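You operate a simulated robot arm through the tools that you are given. There is no shell and no other tool. Be economical: measure what you need, move in short steps, check, and stop when the job is done.

You run a simulated robot arm. Do the job below in one go: nothing can be reset, and whatever is moved stays where it is left.

Task
Put the soap tablet from the table top and the pepper mill in the big saucepan.
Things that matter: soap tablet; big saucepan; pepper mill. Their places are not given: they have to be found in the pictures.

Only the result counts: the job must be done as asked and must still hold three seconds after the hand-in. Knocking over, shifting, dropping, spilling or breaking anything else fails it.

Robot
A 7-joint arm with a two-finger parallel gripper, fixed in place. Base frame: the origin is at the foot of the arm, x ahead of it, y to its left, z up; the work surface is at about z = 750. Units: mm, degrees, N and s.
With the tool pointing down near the work surface it reaches from about 200 to 680 mm from the base axis. Its first joint turns from -66.0 to 66.0 degrees. Payload 2.4 kg.
Tool frame: the origin (TCP) lies between the finger pads and is the grasp point; the fingertips stand 30 mm ahead of it; z points along the fingers, y is the line along which they close. Largest opening 94 mm; finger width 28, thickness 10; the body of the gripper, 50 by 96 mm, starts 55 mm behind the TCP.
Orientation is that of the tool frame in the base frame, as a unit quaternion [x, y, z, w]. With the fingers straight down and closing along the base's y, the tool's x points along the base's -x, its y along +y and its z along -z.

Tools
- The arm moves only by the tool step_arm. Its argument "series" is a list of rows, each a list of 3 entries, a list of its own where there are three numbers: the shift along the tool's x, y, z in mm, then the turn, a rotation vector about the tool's x, y, z in degrees, then the closure in counts, from 0 (fully open) to 255 (shut). In form: [[[x, y, z], [wx, wy, wz], grip], ...]. A call has 1 to 20 rows; each row shifts and turns the commanded pose from where the row before left it, along the tool's axes as they then stand. Each row takes 0.2 s and may step no farther than 50 mm and 8.6 degrees from the row before; otherwise, or with a gripper value out of range, the whole call is refused. Where a pose cannot be reached the arm comes as near as it can. A force on the tool above 40 N (or 10 N above the force at the start of the call, whichever is more), or a blocked arm, ends the call early, and 0.2 s more pass. Each finger travels about 153 mm/s and halts on what it meets, pressing with about 34 N; the grip force reading is that of the motor and also rises with nothing between the fingers. The clock runs only during rows and for 0.2 s after the last one: add rows that do not move to give the fingers time. The reply holds the time, the measured pose of the TCP, the force on the tool along the base axes, the opening and the grip force, in the units named above and with some noise.
- Cameras (640 x 400 px; columns grow to the right, rows downward): "scene" is fixed at [37.9, 489.4, 1423.6]; the picture's right is [-0.66, -0.75, 0.00], its down [-0.57, 0.50, -0.65] and it looks along [0.49, -0.43, -0.76] (base axes); focal length 287 px, centre (320, 200). "wrist" rides on the gripper at [-37, 0, -58] in the tool frame; the picture's right is [0.00, -1.00, 0.00], its down [0.97, 0.00, -0.24] and it looks along [0.24, 0.00, 0.97] (tool axes); focal length 218 px, centre (320, 200).
- snapshot(camera): a new picture of that camera. The clock stands still meanwhile.
- pixel_to_xyz(camera, pixels): for up to 12 pixels [column, row] of the newest picture of that camera ("zoom" is the newest enlarged one), the place [x, y, z] in the base frame of the surface seen there, good to about 2 mm. The clock stands still meanwhile.
- inspect(camera, box): a new picture of the part [left, top, right, bottom] of that camera's present view, enlarged. The clock stands still meanwhile.
- finish_job(): hands the job in; it is judged then, once.

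Keep the steps short. Do not move on a guess: measure, check each grasp and each placing, and mend mistakes. In all there are 60 turns and 30 pictures (those below and enlarged ones count). Leave the gripper open and the arm clear of the work at the hand-in unless told otherwise, and finish with a single line.

The tools are called as name(argument=value, ...) on one line, values as JSON. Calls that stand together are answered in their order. step_arm: Moves the arm, as the interface text tells. Its arguments: {"type":"object","properties":{"series":{"type":"array","items":{"type":"array"}}},"required":["series"]} The other tools are called the same way: snapshot (camera) takes a picture; pixel_to_xyz (camera, pixels) gives the place of the surface under pixels of a picture; inspect (camera, box) takes an enlarged picture of a part of a camera's view; finish_job () hands the job in.

At the start:

```text
time_s: 0.0
tool_pos: [311.6, 222.3, 1160.7]
tool_rot: [0.0, 1.0, 0.0, 0.001]
wrist_force: [0.7, 0.6, -0.5]
gripper_width: 94.1
grasp_force: 0.0
```

scene: 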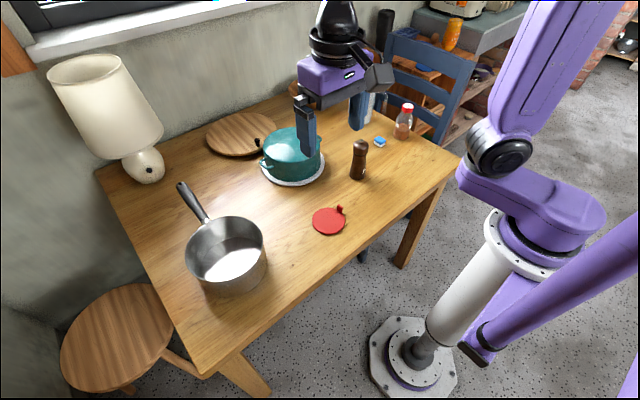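
wrist: 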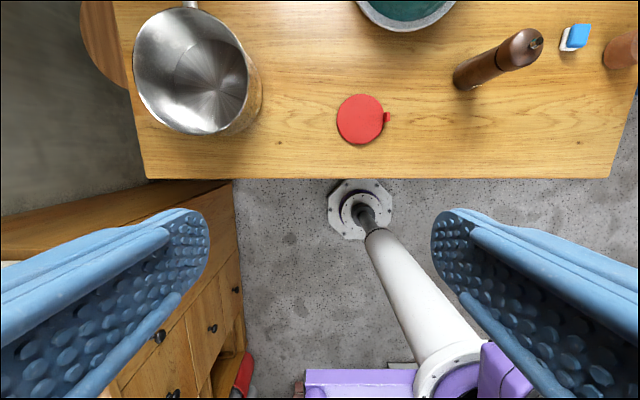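

I see the steel saucepan at about (227,255), the pepper mill at (358,160) and a small blue and white item at (379,141). I'll enlarge these areas to identify them.

inspect(camera="scene", box=[330, 90, 430, 190])

inspect(camera="scene", box=[160, 90, 360, 300])

pixel_to_xyz(camera="scene", pixels=[[379, 140], [361, 143], [358, 176], [230, 265], [227, 217], [187, 262], [266, 250], [222, 288], [180, 185], [205, 219], [330, 220], [404, 120]])

```text
4.00 times, centred on (380, 140) of scene
```

zoom: 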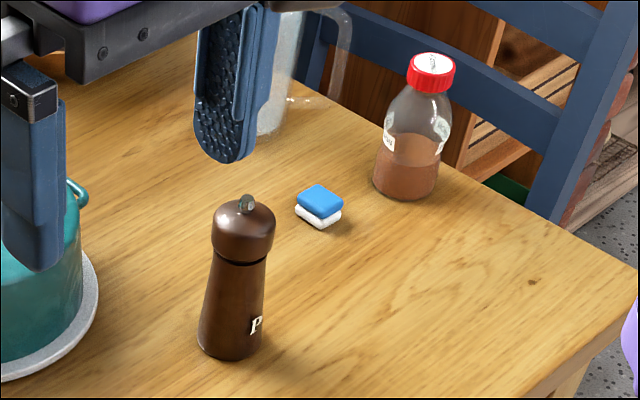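

```text
1.90 times, centred on (260, 195) of scene
```

zoom: 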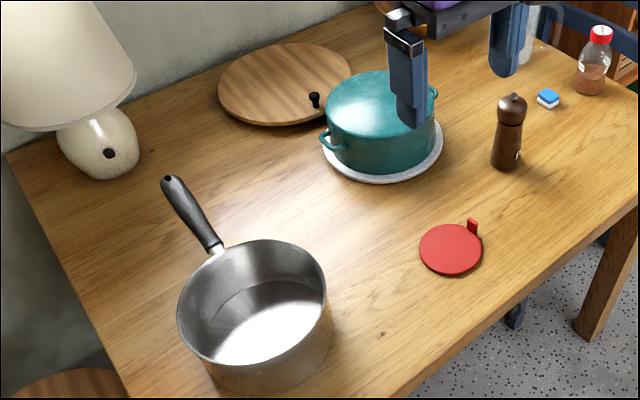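

```text
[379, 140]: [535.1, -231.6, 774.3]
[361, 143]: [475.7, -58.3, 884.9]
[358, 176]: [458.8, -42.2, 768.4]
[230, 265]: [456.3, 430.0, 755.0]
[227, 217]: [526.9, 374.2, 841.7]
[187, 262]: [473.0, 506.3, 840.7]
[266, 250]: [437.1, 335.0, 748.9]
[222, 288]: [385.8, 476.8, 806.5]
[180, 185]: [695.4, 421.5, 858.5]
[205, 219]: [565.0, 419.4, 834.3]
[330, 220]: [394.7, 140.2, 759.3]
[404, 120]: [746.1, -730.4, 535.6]
```

The blue and white tablet is at about (535,-232,774), the mill at (468,-50) with its top near 885, and the pan near (460,425) with its rim near 840. I'll move high over the tablet area and look with the wrist camera.

step_arm(series=[[[-15.7, -37.8, 13.3], [0, 0, 0], 0], [[-15.7, -37.8, 13.3], [0, 0, 0], 0], [[-15.7, -37.8, 13.3], [0, 0, 0], 0], [[-15.7, -37.8, 13.3], [0, 0, 0], 0], [[-15.7, -37.8, 13.3], [0, 0, 0], 0], [[-15.7, -37.8, 13.3], [0, 0, 0], 0], [[-15.7, -37.8, 13.3], [0, 0, 0], 0], [[-15.7, -37.8, 13.3], [0, 0, 0], 0], [[-15.7, -37.8, 13.3], [0, 0, 0], 0], [[-15.7, -37.8, 13.3], [0, 0, 0], 0], [[-15.7, -37.8, 13.3], [0, 0, 0], 0], [[-15.7, -37.8, 13.3], [0, 0, 0], 0], [[0, 0, 0], [0, 0, 0], 0]])

snapshot(camera="wrist")

```text
time_s: 2.8
tool_pos: [501.4, -234.0, 1000.5]
tool_rot: [-0.001, 1.0, 0.0, 0.0]
wrist_force: [0.0, 0.0, 0.1]
gripper_width: 94.3
grasp_force: 0.1
```

```text
25 pictures are left
```

wrist: 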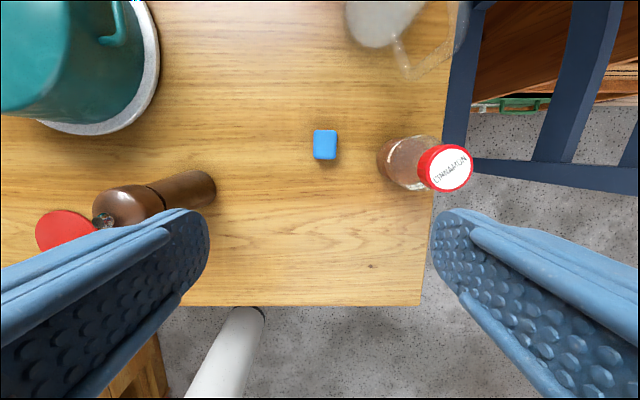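

The tablet, at (325,144), is lined up with the tool axes. I'll measure its edges and the bottle beside it.

pixel_to_xyz(camera="wrist", pixels=[[325, 144], [316, 144], [335, 144], [325, 133], [325, 157], [382, 155], [420, 165], [445, 167], [385, 175], [345, 144], [325, 170]])

inspect(camera="wrist", box=[280, 110, 360, 180])

```text
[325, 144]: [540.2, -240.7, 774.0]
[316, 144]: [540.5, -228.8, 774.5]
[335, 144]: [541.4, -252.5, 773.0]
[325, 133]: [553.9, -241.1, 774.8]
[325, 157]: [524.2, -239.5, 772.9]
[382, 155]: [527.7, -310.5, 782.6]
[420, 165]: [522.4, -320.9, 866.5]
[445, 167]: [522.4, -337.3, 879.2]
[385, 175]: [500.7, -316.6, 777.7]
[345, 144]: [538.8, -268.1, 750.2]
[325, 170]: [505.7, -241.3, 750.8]
```

```text
5.71 times, centred on (320, 145) of wrist
```

zoom: 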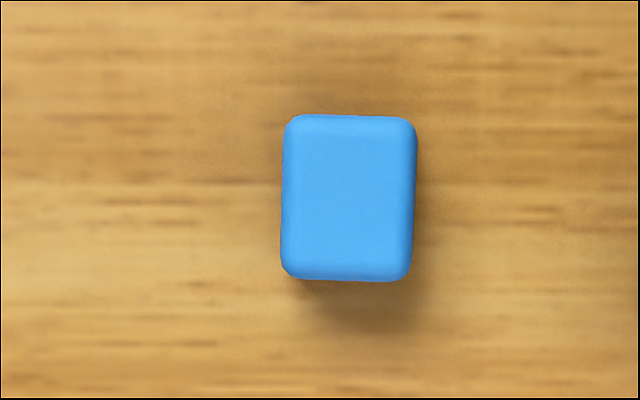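

The tablet's centre is (539,-240.5), it is about 26 mm wide in y and its top is at 774. The bottle's near side is at y≈-310, so I'll part-close the gripper, descend to z 825 and check.

step_arm(series=[[[-37.6, -6.5, 0], [0, 0, 0], 90], [[0, 0, 40], [0, 0, 0], 90], [[0, 0, 40], [0, 0, 0], 90], [[0, 0, 40], [0, 0, 0], 90], [[0, 0, 30], [0, 0, 0], 90], [[0, 0, 25], [0, 0, 0], 90], [[0, 0, 0], [0, 0, 0], 90]])

snapshot(camera="wrist")

```text
time_s: 4.4
tool_pos: [538.9, -237.3, 825.6]
tool_rot: [0.0, 1.0, 0.0, 0.0]
wrist_force: [-0.3, 0.4, 0.4]
gripper_width: 60.9
grasp_force: 0.0
```

```text
23 pictures are left
```

wrist: 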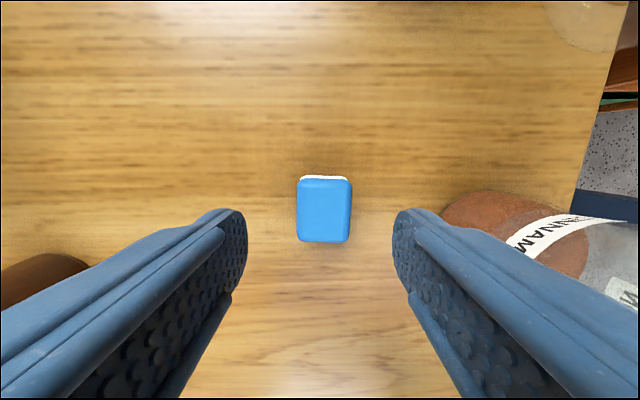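

The tablet sits between the fingers, slightly right of centre. I'll shift 2 mm, descend to about 783 and close.

step_arm(series=[[[0, -2, 15], [0, 0, 0], 90], [[0, 0, 15], [0, 0, 0], 90], [[0, 0, 12], [0, 0, 0], 90], [[0, 0, 0], [0, 0, 0], 90], [[0, 0, 0], [0, 0, 0], 255], [[0, 0, 0], [0, 0, 0], 255], [[0, 0, 0], [0, 0, 0], 255]])

```text
time_s: 6.0
tool_pos: [537.2, -240.2, 784.9]
tool_rot: [0.0, 1.0, 0.0, 0.0]
wrist_force: [0.0, -0.1, 0.6]
gripper_width: 29.0
grasp_force: 34.1
```

Opening is 29 mm at 34 N, so the tablet is held. I'll lift straight up and check it in the picture.

step_arm(series=[[[0, 0, -20], [0, 0, 0], 255], [[0, 0, -40], [0, 0, 0], 255], [[0, 0, -40], [0, 0, 0], 255], [[0, 0, -40], [0, 0, 0], 255], [[0, 0, -40], [0, 0, 0], 255], [[0, 0, -40], [0, 0, 0], 255], [[0, 0, 0], [0, 0, 0], 255]])

snapshot(camera="wrist")

```text
time_s: 7.6
tool_pos: [539.5, -238.9, 1002.4]
tool_rot: [0.0, 1.0, 0.0, 0.0]
wrist_force: [0.5, -0.6, -1.1]
gripper_width: 28.9
grasp_force: 33.4
```

```text
22 pictures are left
```

wrist: 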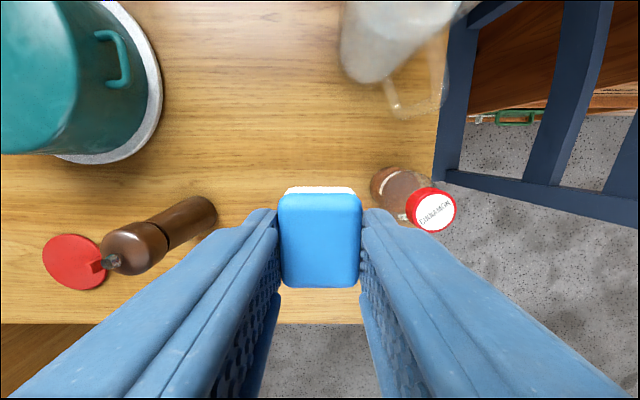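

The tablet is held well. Now I'll carry it high across to the pan at around (430,410).

step_arm(series=[[[6.9, 40.6, 0], [0, 0, 0], 255], [[6.9, 40.6, 0], [0, 0, 0], 255], [[6.9, 40.6, 0], [0, 0, 0], 255], [[6.9, 40.6, 0], [0, 0, 0], 255], [[6.9, 40.6, 0], [0, 0, 0], 255], [[6.9, 40.6, 0], [0, 0, 0], 255], [[6.9, 40.6, 0], [0, 0, 0], 255], [[6.9, 40.6, 0], [0, 0, 0], 255], [[6.9, 40.6, 0], [0, 0, 0], 255], [[6.9, 40.6, 0], [0, 0, 0], 255], [[6.9, 40.6, 0], [0, 0, 0], 255], [[6.9, 40.6, 0], [0, 0, 0], 255], [[6.9, 40.6, 0], [0, 0, 0], 255], [[6.9, 40.6, 0], [0, 0, 0], 255], [[6.9, 40.6, 0], [0, 0, 0], 255], [[6.9, 40.6, 0], [0, 0, 0], 255], [[0, 0, 0], [0, 0, 0], 255]])

snapshot(camera="wrist")

```text
time_s: 11.2
tool_pos: [424.6, 410.5, 1002.9]
tool_rot: [0.0, 1.0, 0.0, 0.0]
wrist_force: [-0.5, -0.5, -1.0]
gripper_width: 28.7
grasp_force: 33.8
```

```text
21 pictures are left
```

wrist: 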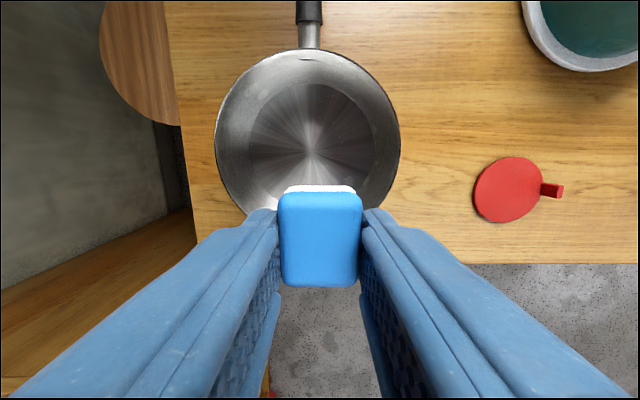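

Pan is centred near (308,135). I'll measure its rim and floor.

pixel_to_xyz(camera="wrist", pixels=[[217, 140], [399, 140], [308, 51], [309, 150], [252, 140], [368, 140], [311, 88], [245, 85], [375, 85], [230, 190]])

```text
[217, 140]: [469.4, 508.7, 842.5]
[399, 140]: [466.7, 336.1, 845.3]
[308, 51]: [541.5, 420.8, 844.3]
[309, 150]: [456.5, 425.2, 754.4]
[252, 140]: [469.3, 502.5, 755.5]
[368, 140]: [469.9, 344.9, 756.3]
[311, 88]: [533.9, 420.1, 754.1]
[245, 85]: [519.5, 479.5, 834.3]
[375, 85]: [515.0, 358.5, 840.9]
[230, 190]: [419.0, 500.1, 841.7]
```

Pan centre is about (455,422), the rim is at 844, the floor at 754.5 and the inner radius about 80. I'll put the tablet at about (418,422), which leaves the far half for the mill, and stop first at z 860.

step_arm(series=[[[7, 12, 0], [0, 0, 0], 255], [[0, 0, 40], [0, 0, 0], 255], [[0, 0, 40], [0, 0, 0], 255], [[0, 0, 40], [0, 0, 0], 255], [[0, 0, 23], [0, 0, 0], 255], [[0, 0, 0], [0, 0, 0], 255]])

snapshot(camera="wrist")

```text
time_s: 12.6
tool_pos: [420.0, 424.0, 859.2]
tool_rot: [0.0, 1.0, 0.0, 0.0]
wrist_force: [-0.4, -0.3, -0.5]
gripper_width: 29.1
grasp_force: 34.0
```

```text
20 pictures are left
```

wrist: 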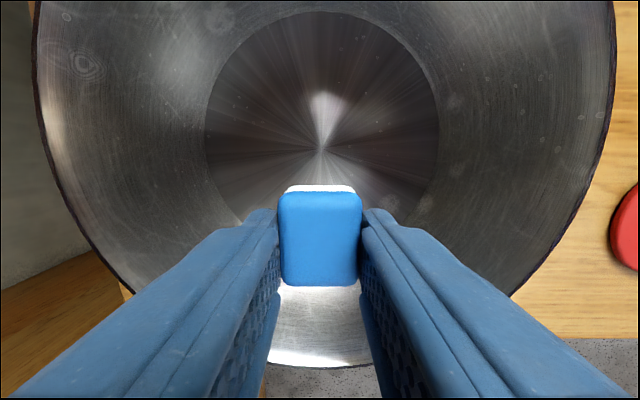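

The gripper is inside the rim and centred sideways. I'll lower to about 793, open part-way and rise.

step_arm(series=[[[0, 0, 20], [0, 0, 0], 255], [[0, 0, 20], [0, 0, 0], 255], [[0, 0, 15], [0, 0, 0], 255], [[0, 0, 10], [0, 0, 0], 255], [[0, 0, 0], [0, 0, 0], 255], [[0, 0, 0], [0, 0, 0], 140], [[0, 0, 0], [0, 0, 0], 140], [[0, 0, 0], [0, 0, 0], 140]])

```text
time_s: 14.4
tool_pos: [419.5, 422.2, 795.2]
tool_rot: [0.0, 1.0, 0.001, -0.001]
wrist_force: [-0.2, 0.0, -0.8]
gripper_width: 42.4
grasp_force: 0.1
```

Released with a 42 mm opening and no force. I'll rise straight up and check.

step_arm(series=[[[0, 0, -20], [0, 0, 0], 140], [[0, 0, -40], [0, 0, 0], 140], [[0, 0, -50], [0, 0, 0], 140], [[0, 0, -50], [0, 0, 0], 140], [[0, 0, -45], [0, 0, 0], 140], [[0, 0, 0], [0, 0, 0], 0]])

snapshot(camera="wrist")

snapshot(camera="scene")

```text
time_s: 15.8
tool_pos: [419.6, 423.1, 1000.6]
tool_rot: [-0.001, 1.0, 0.0, -0.001]
wrist_force: [-0.3, 0.4, 0.6]
gripper_width: 94.1
grasp_force: 0.0
```

```text
19 pictures are left
```

wrist: 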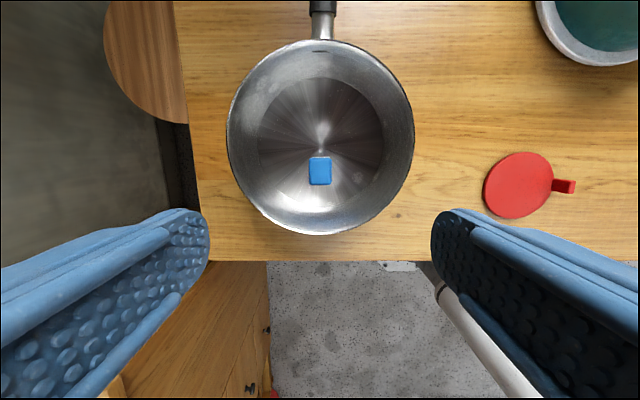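

```text
18 pictures are left
```

scene: 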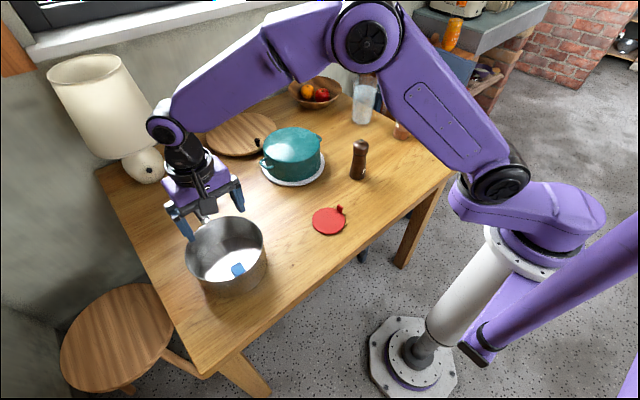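

The tablet lies in the pan. Next I'll go high above the mill, near (440,-50,1020).

step_arm(series=[[[-1.7, -39.4, -2], [0, 0, 0], 0], [[-1.7, -39.4, -2], [0, 0, 0], 0], [[-1.7, -39.4, -2], [0, 0, 0], 0], [[-1.7, -39.4, -2], [0, 0, 0], 0], [[-1.7, -39.4, -2], [0, 0, 0], 0], [[-1.7, -39.4, -2], [0, 0, 0], 0], [[-1.7, -39.4, -2], [0, 0, 0], 0], [[-1.7, -39.4, -2], [0, 0, 0], 0], [[-1.7, -39.4, -2], [0, 0, 0], 0], [[-1.7, -39.4, -2], [0, 0, 0], 0], [[-1.7, -39.4, -2], [0, 0, 0], 0], [[-1.7, -39.4, -2], [0, 0, 0], 0], [[0, 0, 0], [0, 0, 0], 0]])

snapshot(camera="wrist")

inspect(camera="scene", box=[330, 120, 390, 190])

```text
time_s: 18.6
tool_pos: [442.0, -53.4, 1025.8]
tool_rot: [0.001, 1.0, 0.0, 0.001]
wrist_force: [0.2, -0.6, -0.4]
gripper_width: 93.9
grasp_force: 0.1
```

```text
17 pictures are left
```

wrist: 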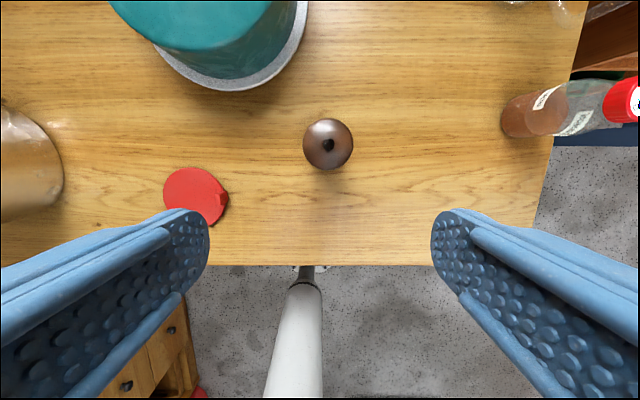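

```text
5.71 times, centred on (360, 155) of scene
```

zoom: 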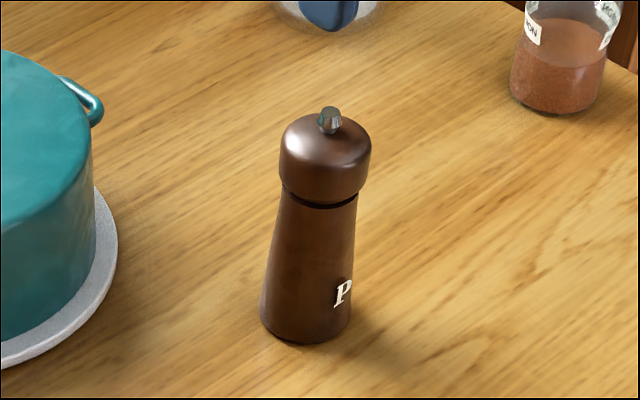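

pixel_to_xyz(camera="wrist", pixels=[[328, 145], [318, 145], [338, 145], [304, 145], [352, 145], [328, 119], [328, 168], [328, 128], [240, 70], [240, 40]])

pixel_to_xyz(camera="zoom", pixels=[[325, 170], [322, 206], [320, 240], [308, 300], [306, 338], [330, 112]])

```text
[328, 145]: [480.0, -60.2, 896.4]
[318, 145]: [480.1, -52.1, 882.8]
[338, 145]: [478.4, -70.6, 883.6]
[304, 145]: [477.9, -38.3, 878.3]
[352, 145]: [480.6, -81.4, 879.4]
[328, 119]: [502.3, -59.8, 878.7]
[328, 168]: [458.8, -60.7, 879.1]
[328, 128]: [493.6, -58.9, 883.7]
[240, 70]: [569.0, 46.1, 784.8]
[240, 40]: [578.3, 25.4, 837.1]
```

```text
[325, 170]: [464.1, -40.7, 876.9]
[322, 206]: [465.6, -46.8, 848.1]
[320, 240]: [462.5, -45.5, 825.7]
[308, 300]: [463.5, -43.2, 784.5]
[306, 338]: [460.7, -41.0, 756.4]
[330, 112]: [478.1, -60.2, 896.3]
```

The mill's axis is at (480,-60), its head about 43 mm across and its top at 896. I'll centre above it, go down to z 935 and check.

step_arm(series=[[[-38, -7, 0], [0, 0, 0], 0], [[0, 0, 40], [0, 0, 0], 0], [[0, 0, 40], [0, 0, 0], 0], [[0, 0, 10], [0, 0, 0], 0], [[0, 0, 0], [0, 0, 0], 0]])

snapshot(camera="wrist")

```text
time_s: 19.8
tool_pos: [480.0, -53.8, 934.5]
tool_rot: [0.0, 1.0, 0.0, 0.0]
wrist_force: [0.2, 1.0, -0.2]
gripper_width: 94.0
grasp_force: 0.2
```

```text
15 pictures are left
```

wrist: 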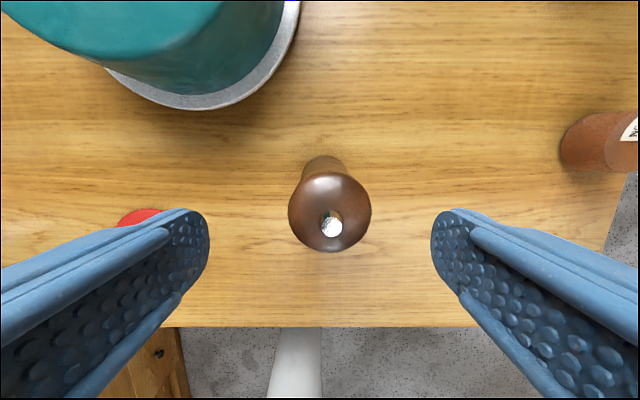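

The mill is about 5 mm right of centre. I'll shift by that, descend to 855 and close.

step_arm(series=[[[0, -5, 0], [0, 0, 0], 0], [[0, 0, 25], [0, 0, 0], 0], [[0, 0, 25], [0, 0, 0], 0], [[0, 0, 20], [0, 0, 0], 0], [[0, 0, 9], [0, 0, 0], 0], [[0, 0, 0], [0, 0, 0], 0], [[0, 0, 0], [0, 0, 0], 110], [[0, 0, 0], [0, 0, 0], 255], [[0, 0, 0], [0, 0, 0], 255], [[0, 0, 0], [0, 0, 0], 255]])

```text
time_s: 22.0
tool_pos: [477.7, -60.2, 856.0]
tool_rot: [0.0, 1.0, 0.0, 0.0]
wrist_force: [0.0, -0.1, 0.3]
gripper_width: 47.3
grasp_force: 34.1
```

Opening is 47 mm at 34 N, so the mill's head is held. I'll lift and check.

step_arm(series=[[[0, 0, -10], [0, 0, 0], 255], [[0, 0, -25], [0, 0, 0], 255], [[0, 0, -30], [0, 0, 0], 255], [[0, 0, -30], [0, 0, 0], 255], [[0, 0, -30], [0, 0, 0], 255], [[0, 0, -25], [0, 0, 0], 255], [[0, 0, 0], [0, 0, 0], 255]])

snapshot(camera="scene")

```text
time_s: 23.6
tool_pos: [477.9, -60.5, 1006.7]
tool_rot: [0.0, 1.0, 0.0, 0.0]
wrist_force: [0.1, 1.3, -2.9]
gripper_width: 47.2
grasp_force: 34.2
```

```text
14 pictures are left
```

scene: 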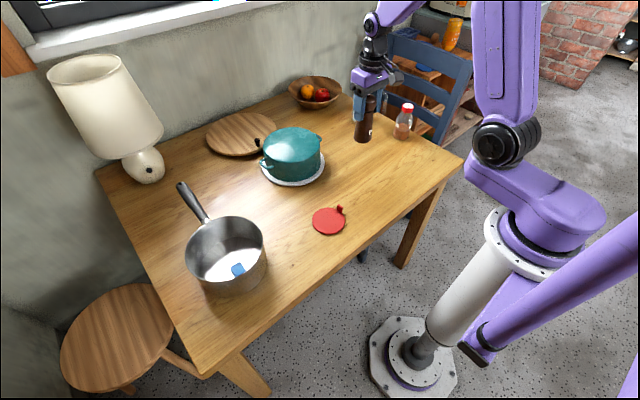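

The mill hangs upright in the gripper. I'll carry it smoothly to above the pan's far half, about (480,422).

step_arm(series=[[[0, 15, 0], [0, 0, 0], 255], [[0, 30, 0], [0, 0, 0], 255], [[0, 30, 0], [0, 0, 0], 255], [[0, 30, 0], [0, 0, 0], 255], [[0, 30, 0], [0, 0, 0], 255], [[0, 30, 0], [0, 0, 0], 255], [[0, 30, 0], [0, 0, 0], 255], [[0, 30, 0], [0, 0, 0], 255], [[0, 30, 0], [0, 0, 0], 255], [[0, 30, 0], [0, 0, 0], 255], [[0, 30, 0], [0, 0, 0], 255], [[0, 30, 0], [0, 0, 0], 255], [[0, 30, 0], [0, 0, 0], 255], [[0, 30, 0], [0, 0, 0], 255], [[0, 30, 0], [0, 0, 0], 255], [[0, 30, 0], [0, 0, 0], 255], [[0, 18, 0], [0, 0, 0], 255], [[0, 0, 0], [0, 0, 0], 255], [[0, 0, 0], [0, 0, 0], 255]])

snapshot(camera="wrist")

snapshot(camera="scene")

```text
time_s: 27.6
tool_pos: [479.1, 422.7, 1005.6]
tool_rot: [0.0, 1.0, 0.0, 0.0]
wrist_force: [0.2, 0.0, -2.1]
gripper_width: 47.3
grasp_force: 33.8
```

```text
13 pictures are left
```

wrist: 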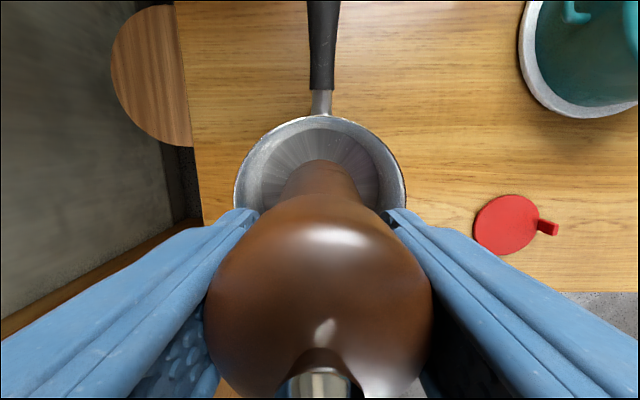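

```text
12 pictures are left
```

scene: 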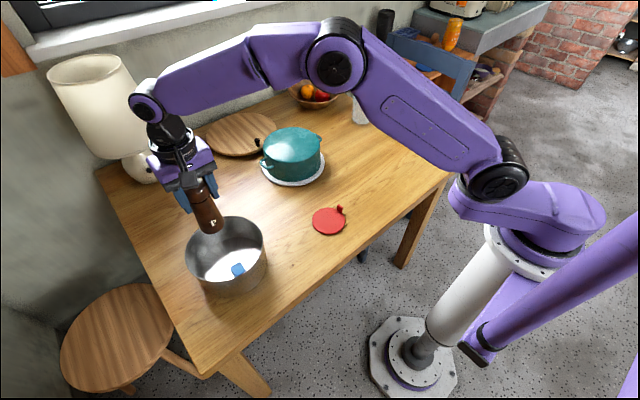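

The mill is vertical and over the pan's free half. I'll lower it until it is just above the floor, at TCP about 863.

step_arm(series=[[[0, 0, 30], [0, 0, 0], 255], [[0, 0, 30], [0, 0, 0], 255], [[0, 0, 30], [0, 0, 0], 255], [[0, 0, 25], [0, 0, 0], 255], [[0, 0, 18], [0, 0, 0], 255], [[0, 0, 9], [0, 0, 0], 255], [[0, 0, 0], [0, 0, 0], 255]])

snapshot(camera="scene")

```text
time_s: 29.2
tool_pos: [477.1, 420.0, 861.2]
tool_rot: [0.0, 1.0, 0.0, 0.0]
wrist_force: [-0.7, -0.2, -1.9]
gripper_width: 46.8
grasp_force: 34.1
```

```text
11 pictures are left
```

scene: 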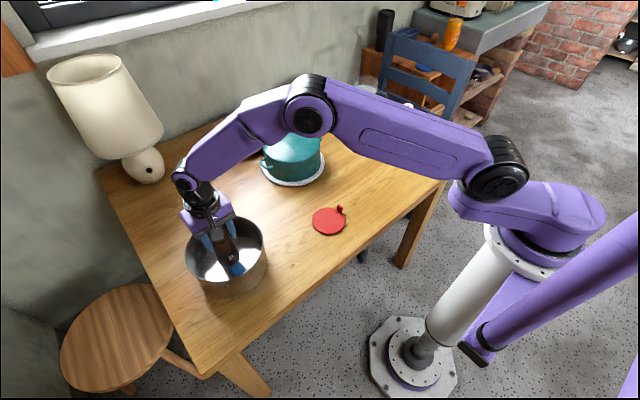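

Still hanging free (-1.9 N). I'll lower by 1 mm rows to feel the floor.

step_arm(series=[[[0, 0, 1], [0, 0, 0], 255], [[0, 0, 1], [0, 0, 0], 255], [[0, 0, 0], [0, 0, 0], 255]])

```text
time_s: 30.0
tool_pos: [478.7, 420.7, 860.5]
tool_rot: [0.0, 1.0, -0.001, 0.0]
wrist_force: [-0.2, -0.1, -2.9]
gripper_width: 47.0
grasp_force: 34.3
```

Still free, so I'll go down 2 mm more.

step_arm(series=[[[0, 0, 1], [0, 0, 0], 255], [[0, 0, 1], [0, 0, 0], 255], [[0, 0, 0], [0, 0, 0], 255]])

```text
time_s: 30.8
tool_pos: [478.0, 420.1, 859.2]
tool_rot: [0.0, 1.0, -0.001, 0.0]
wrist_force: [-1.1, -0.6, 5.4]
gripper_width: 47.1
grasp_force: 34.3
```

The force has turned to +5.4 N, so the mill stands on the floor. I'll open slowly in stages.

step_arm(series=[[[0, 0, 0], [0, 0, 0], 120], [[0, 0, 0], [0, 0, 0], 100], [[0, 0, 0], [0, 0, 0], 70], [[0, 0, 0], [0, 0, 0], 40], [[0, 0, 0], [0, 0, 0], 40]])

snapshot(camera="wrist")

```text
time_s: 32.0
tool_pos: [478.7, 420.4, 859.4]
tool_rot: [0.0, 1.0, 0.001, -0.001]
wrist_force: [-0.3, 0.4, -0.3]
gripper_width: 79.2
grasp_force: 0.0
```

```text
10 pictures are left
```

wrist: 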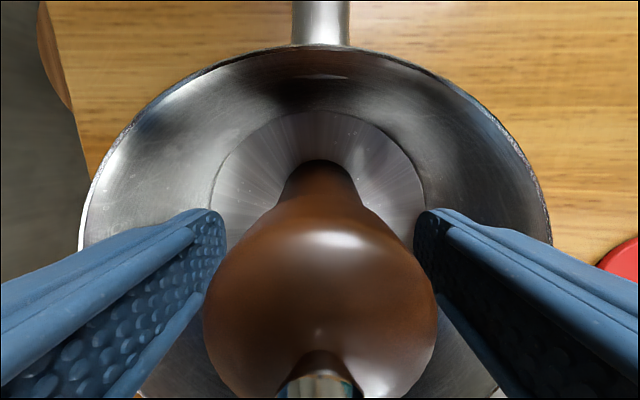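

The mill stands and both fingers are clear of it. I'll rise straight up, then move aside.

step_arm(series=[[[0, 0, -15], [0, 0, 0], 40], [[0, 0, -30], [0, 0, 0], 40], [[0, 0, -40], [0, 0, 0], 40], [[0, 0, -40], [0, 0, 0], 40], [[0, 0, -40], [0, 0, 0], 0], [[20, -40, 0], [0, 0, 0], 0], [[20, -45, 0], [0, 0, 0], 0], [[20, -45, 0], [0, 0, 0], 0], [[20, -45, 0], [0, 0, 0], 0], [[0, 0, 0], [0, 0, 0], 0]])

snapshot(camera="scene")

inspect(camera="scene", box=[170, 180, 290, 300])

```text
time_s: 34.2
tool_pos: [397.9, 247.4, 1030.5]
tool_rot: [0.0, 1.0, 0.0, 0.0]
wrist_force: [0.0, 0.0, -0.3]
gripper_width: 94.0
grasp_force: 0.0
```

```text
9 pictures are left
```

scene: 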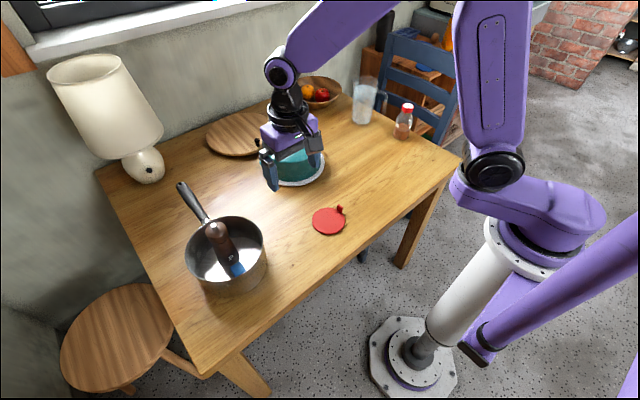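

```text
3.33 times, centred on (230, 240) of scene
```

zoom: 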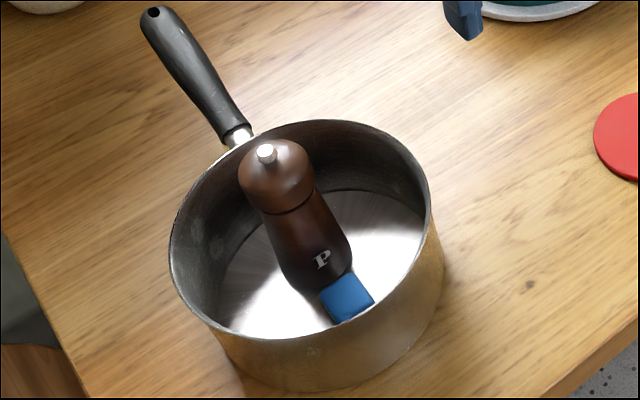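

Both items are in the pan. I'll check that the mill is upright by measuring its knob and base.

pixel_to_xyz(camera="zoom", pixels=[[266, 153], [348, 300], [280, 180]])

```text
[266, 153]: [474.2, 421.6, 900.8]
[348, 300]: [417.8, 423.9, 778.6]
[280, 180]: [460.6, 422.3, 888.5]
```

The knob is at z 901, directly over where I set the mill down, so it stands upright. The arm is clear and the gripper is open, so I'm handing in.

finish_job()

```text
The job is handed in.
```

The soap tablet and the pepper mill are both in the big saucepan, with the mill standing upright, the gripper open and the arm clear.
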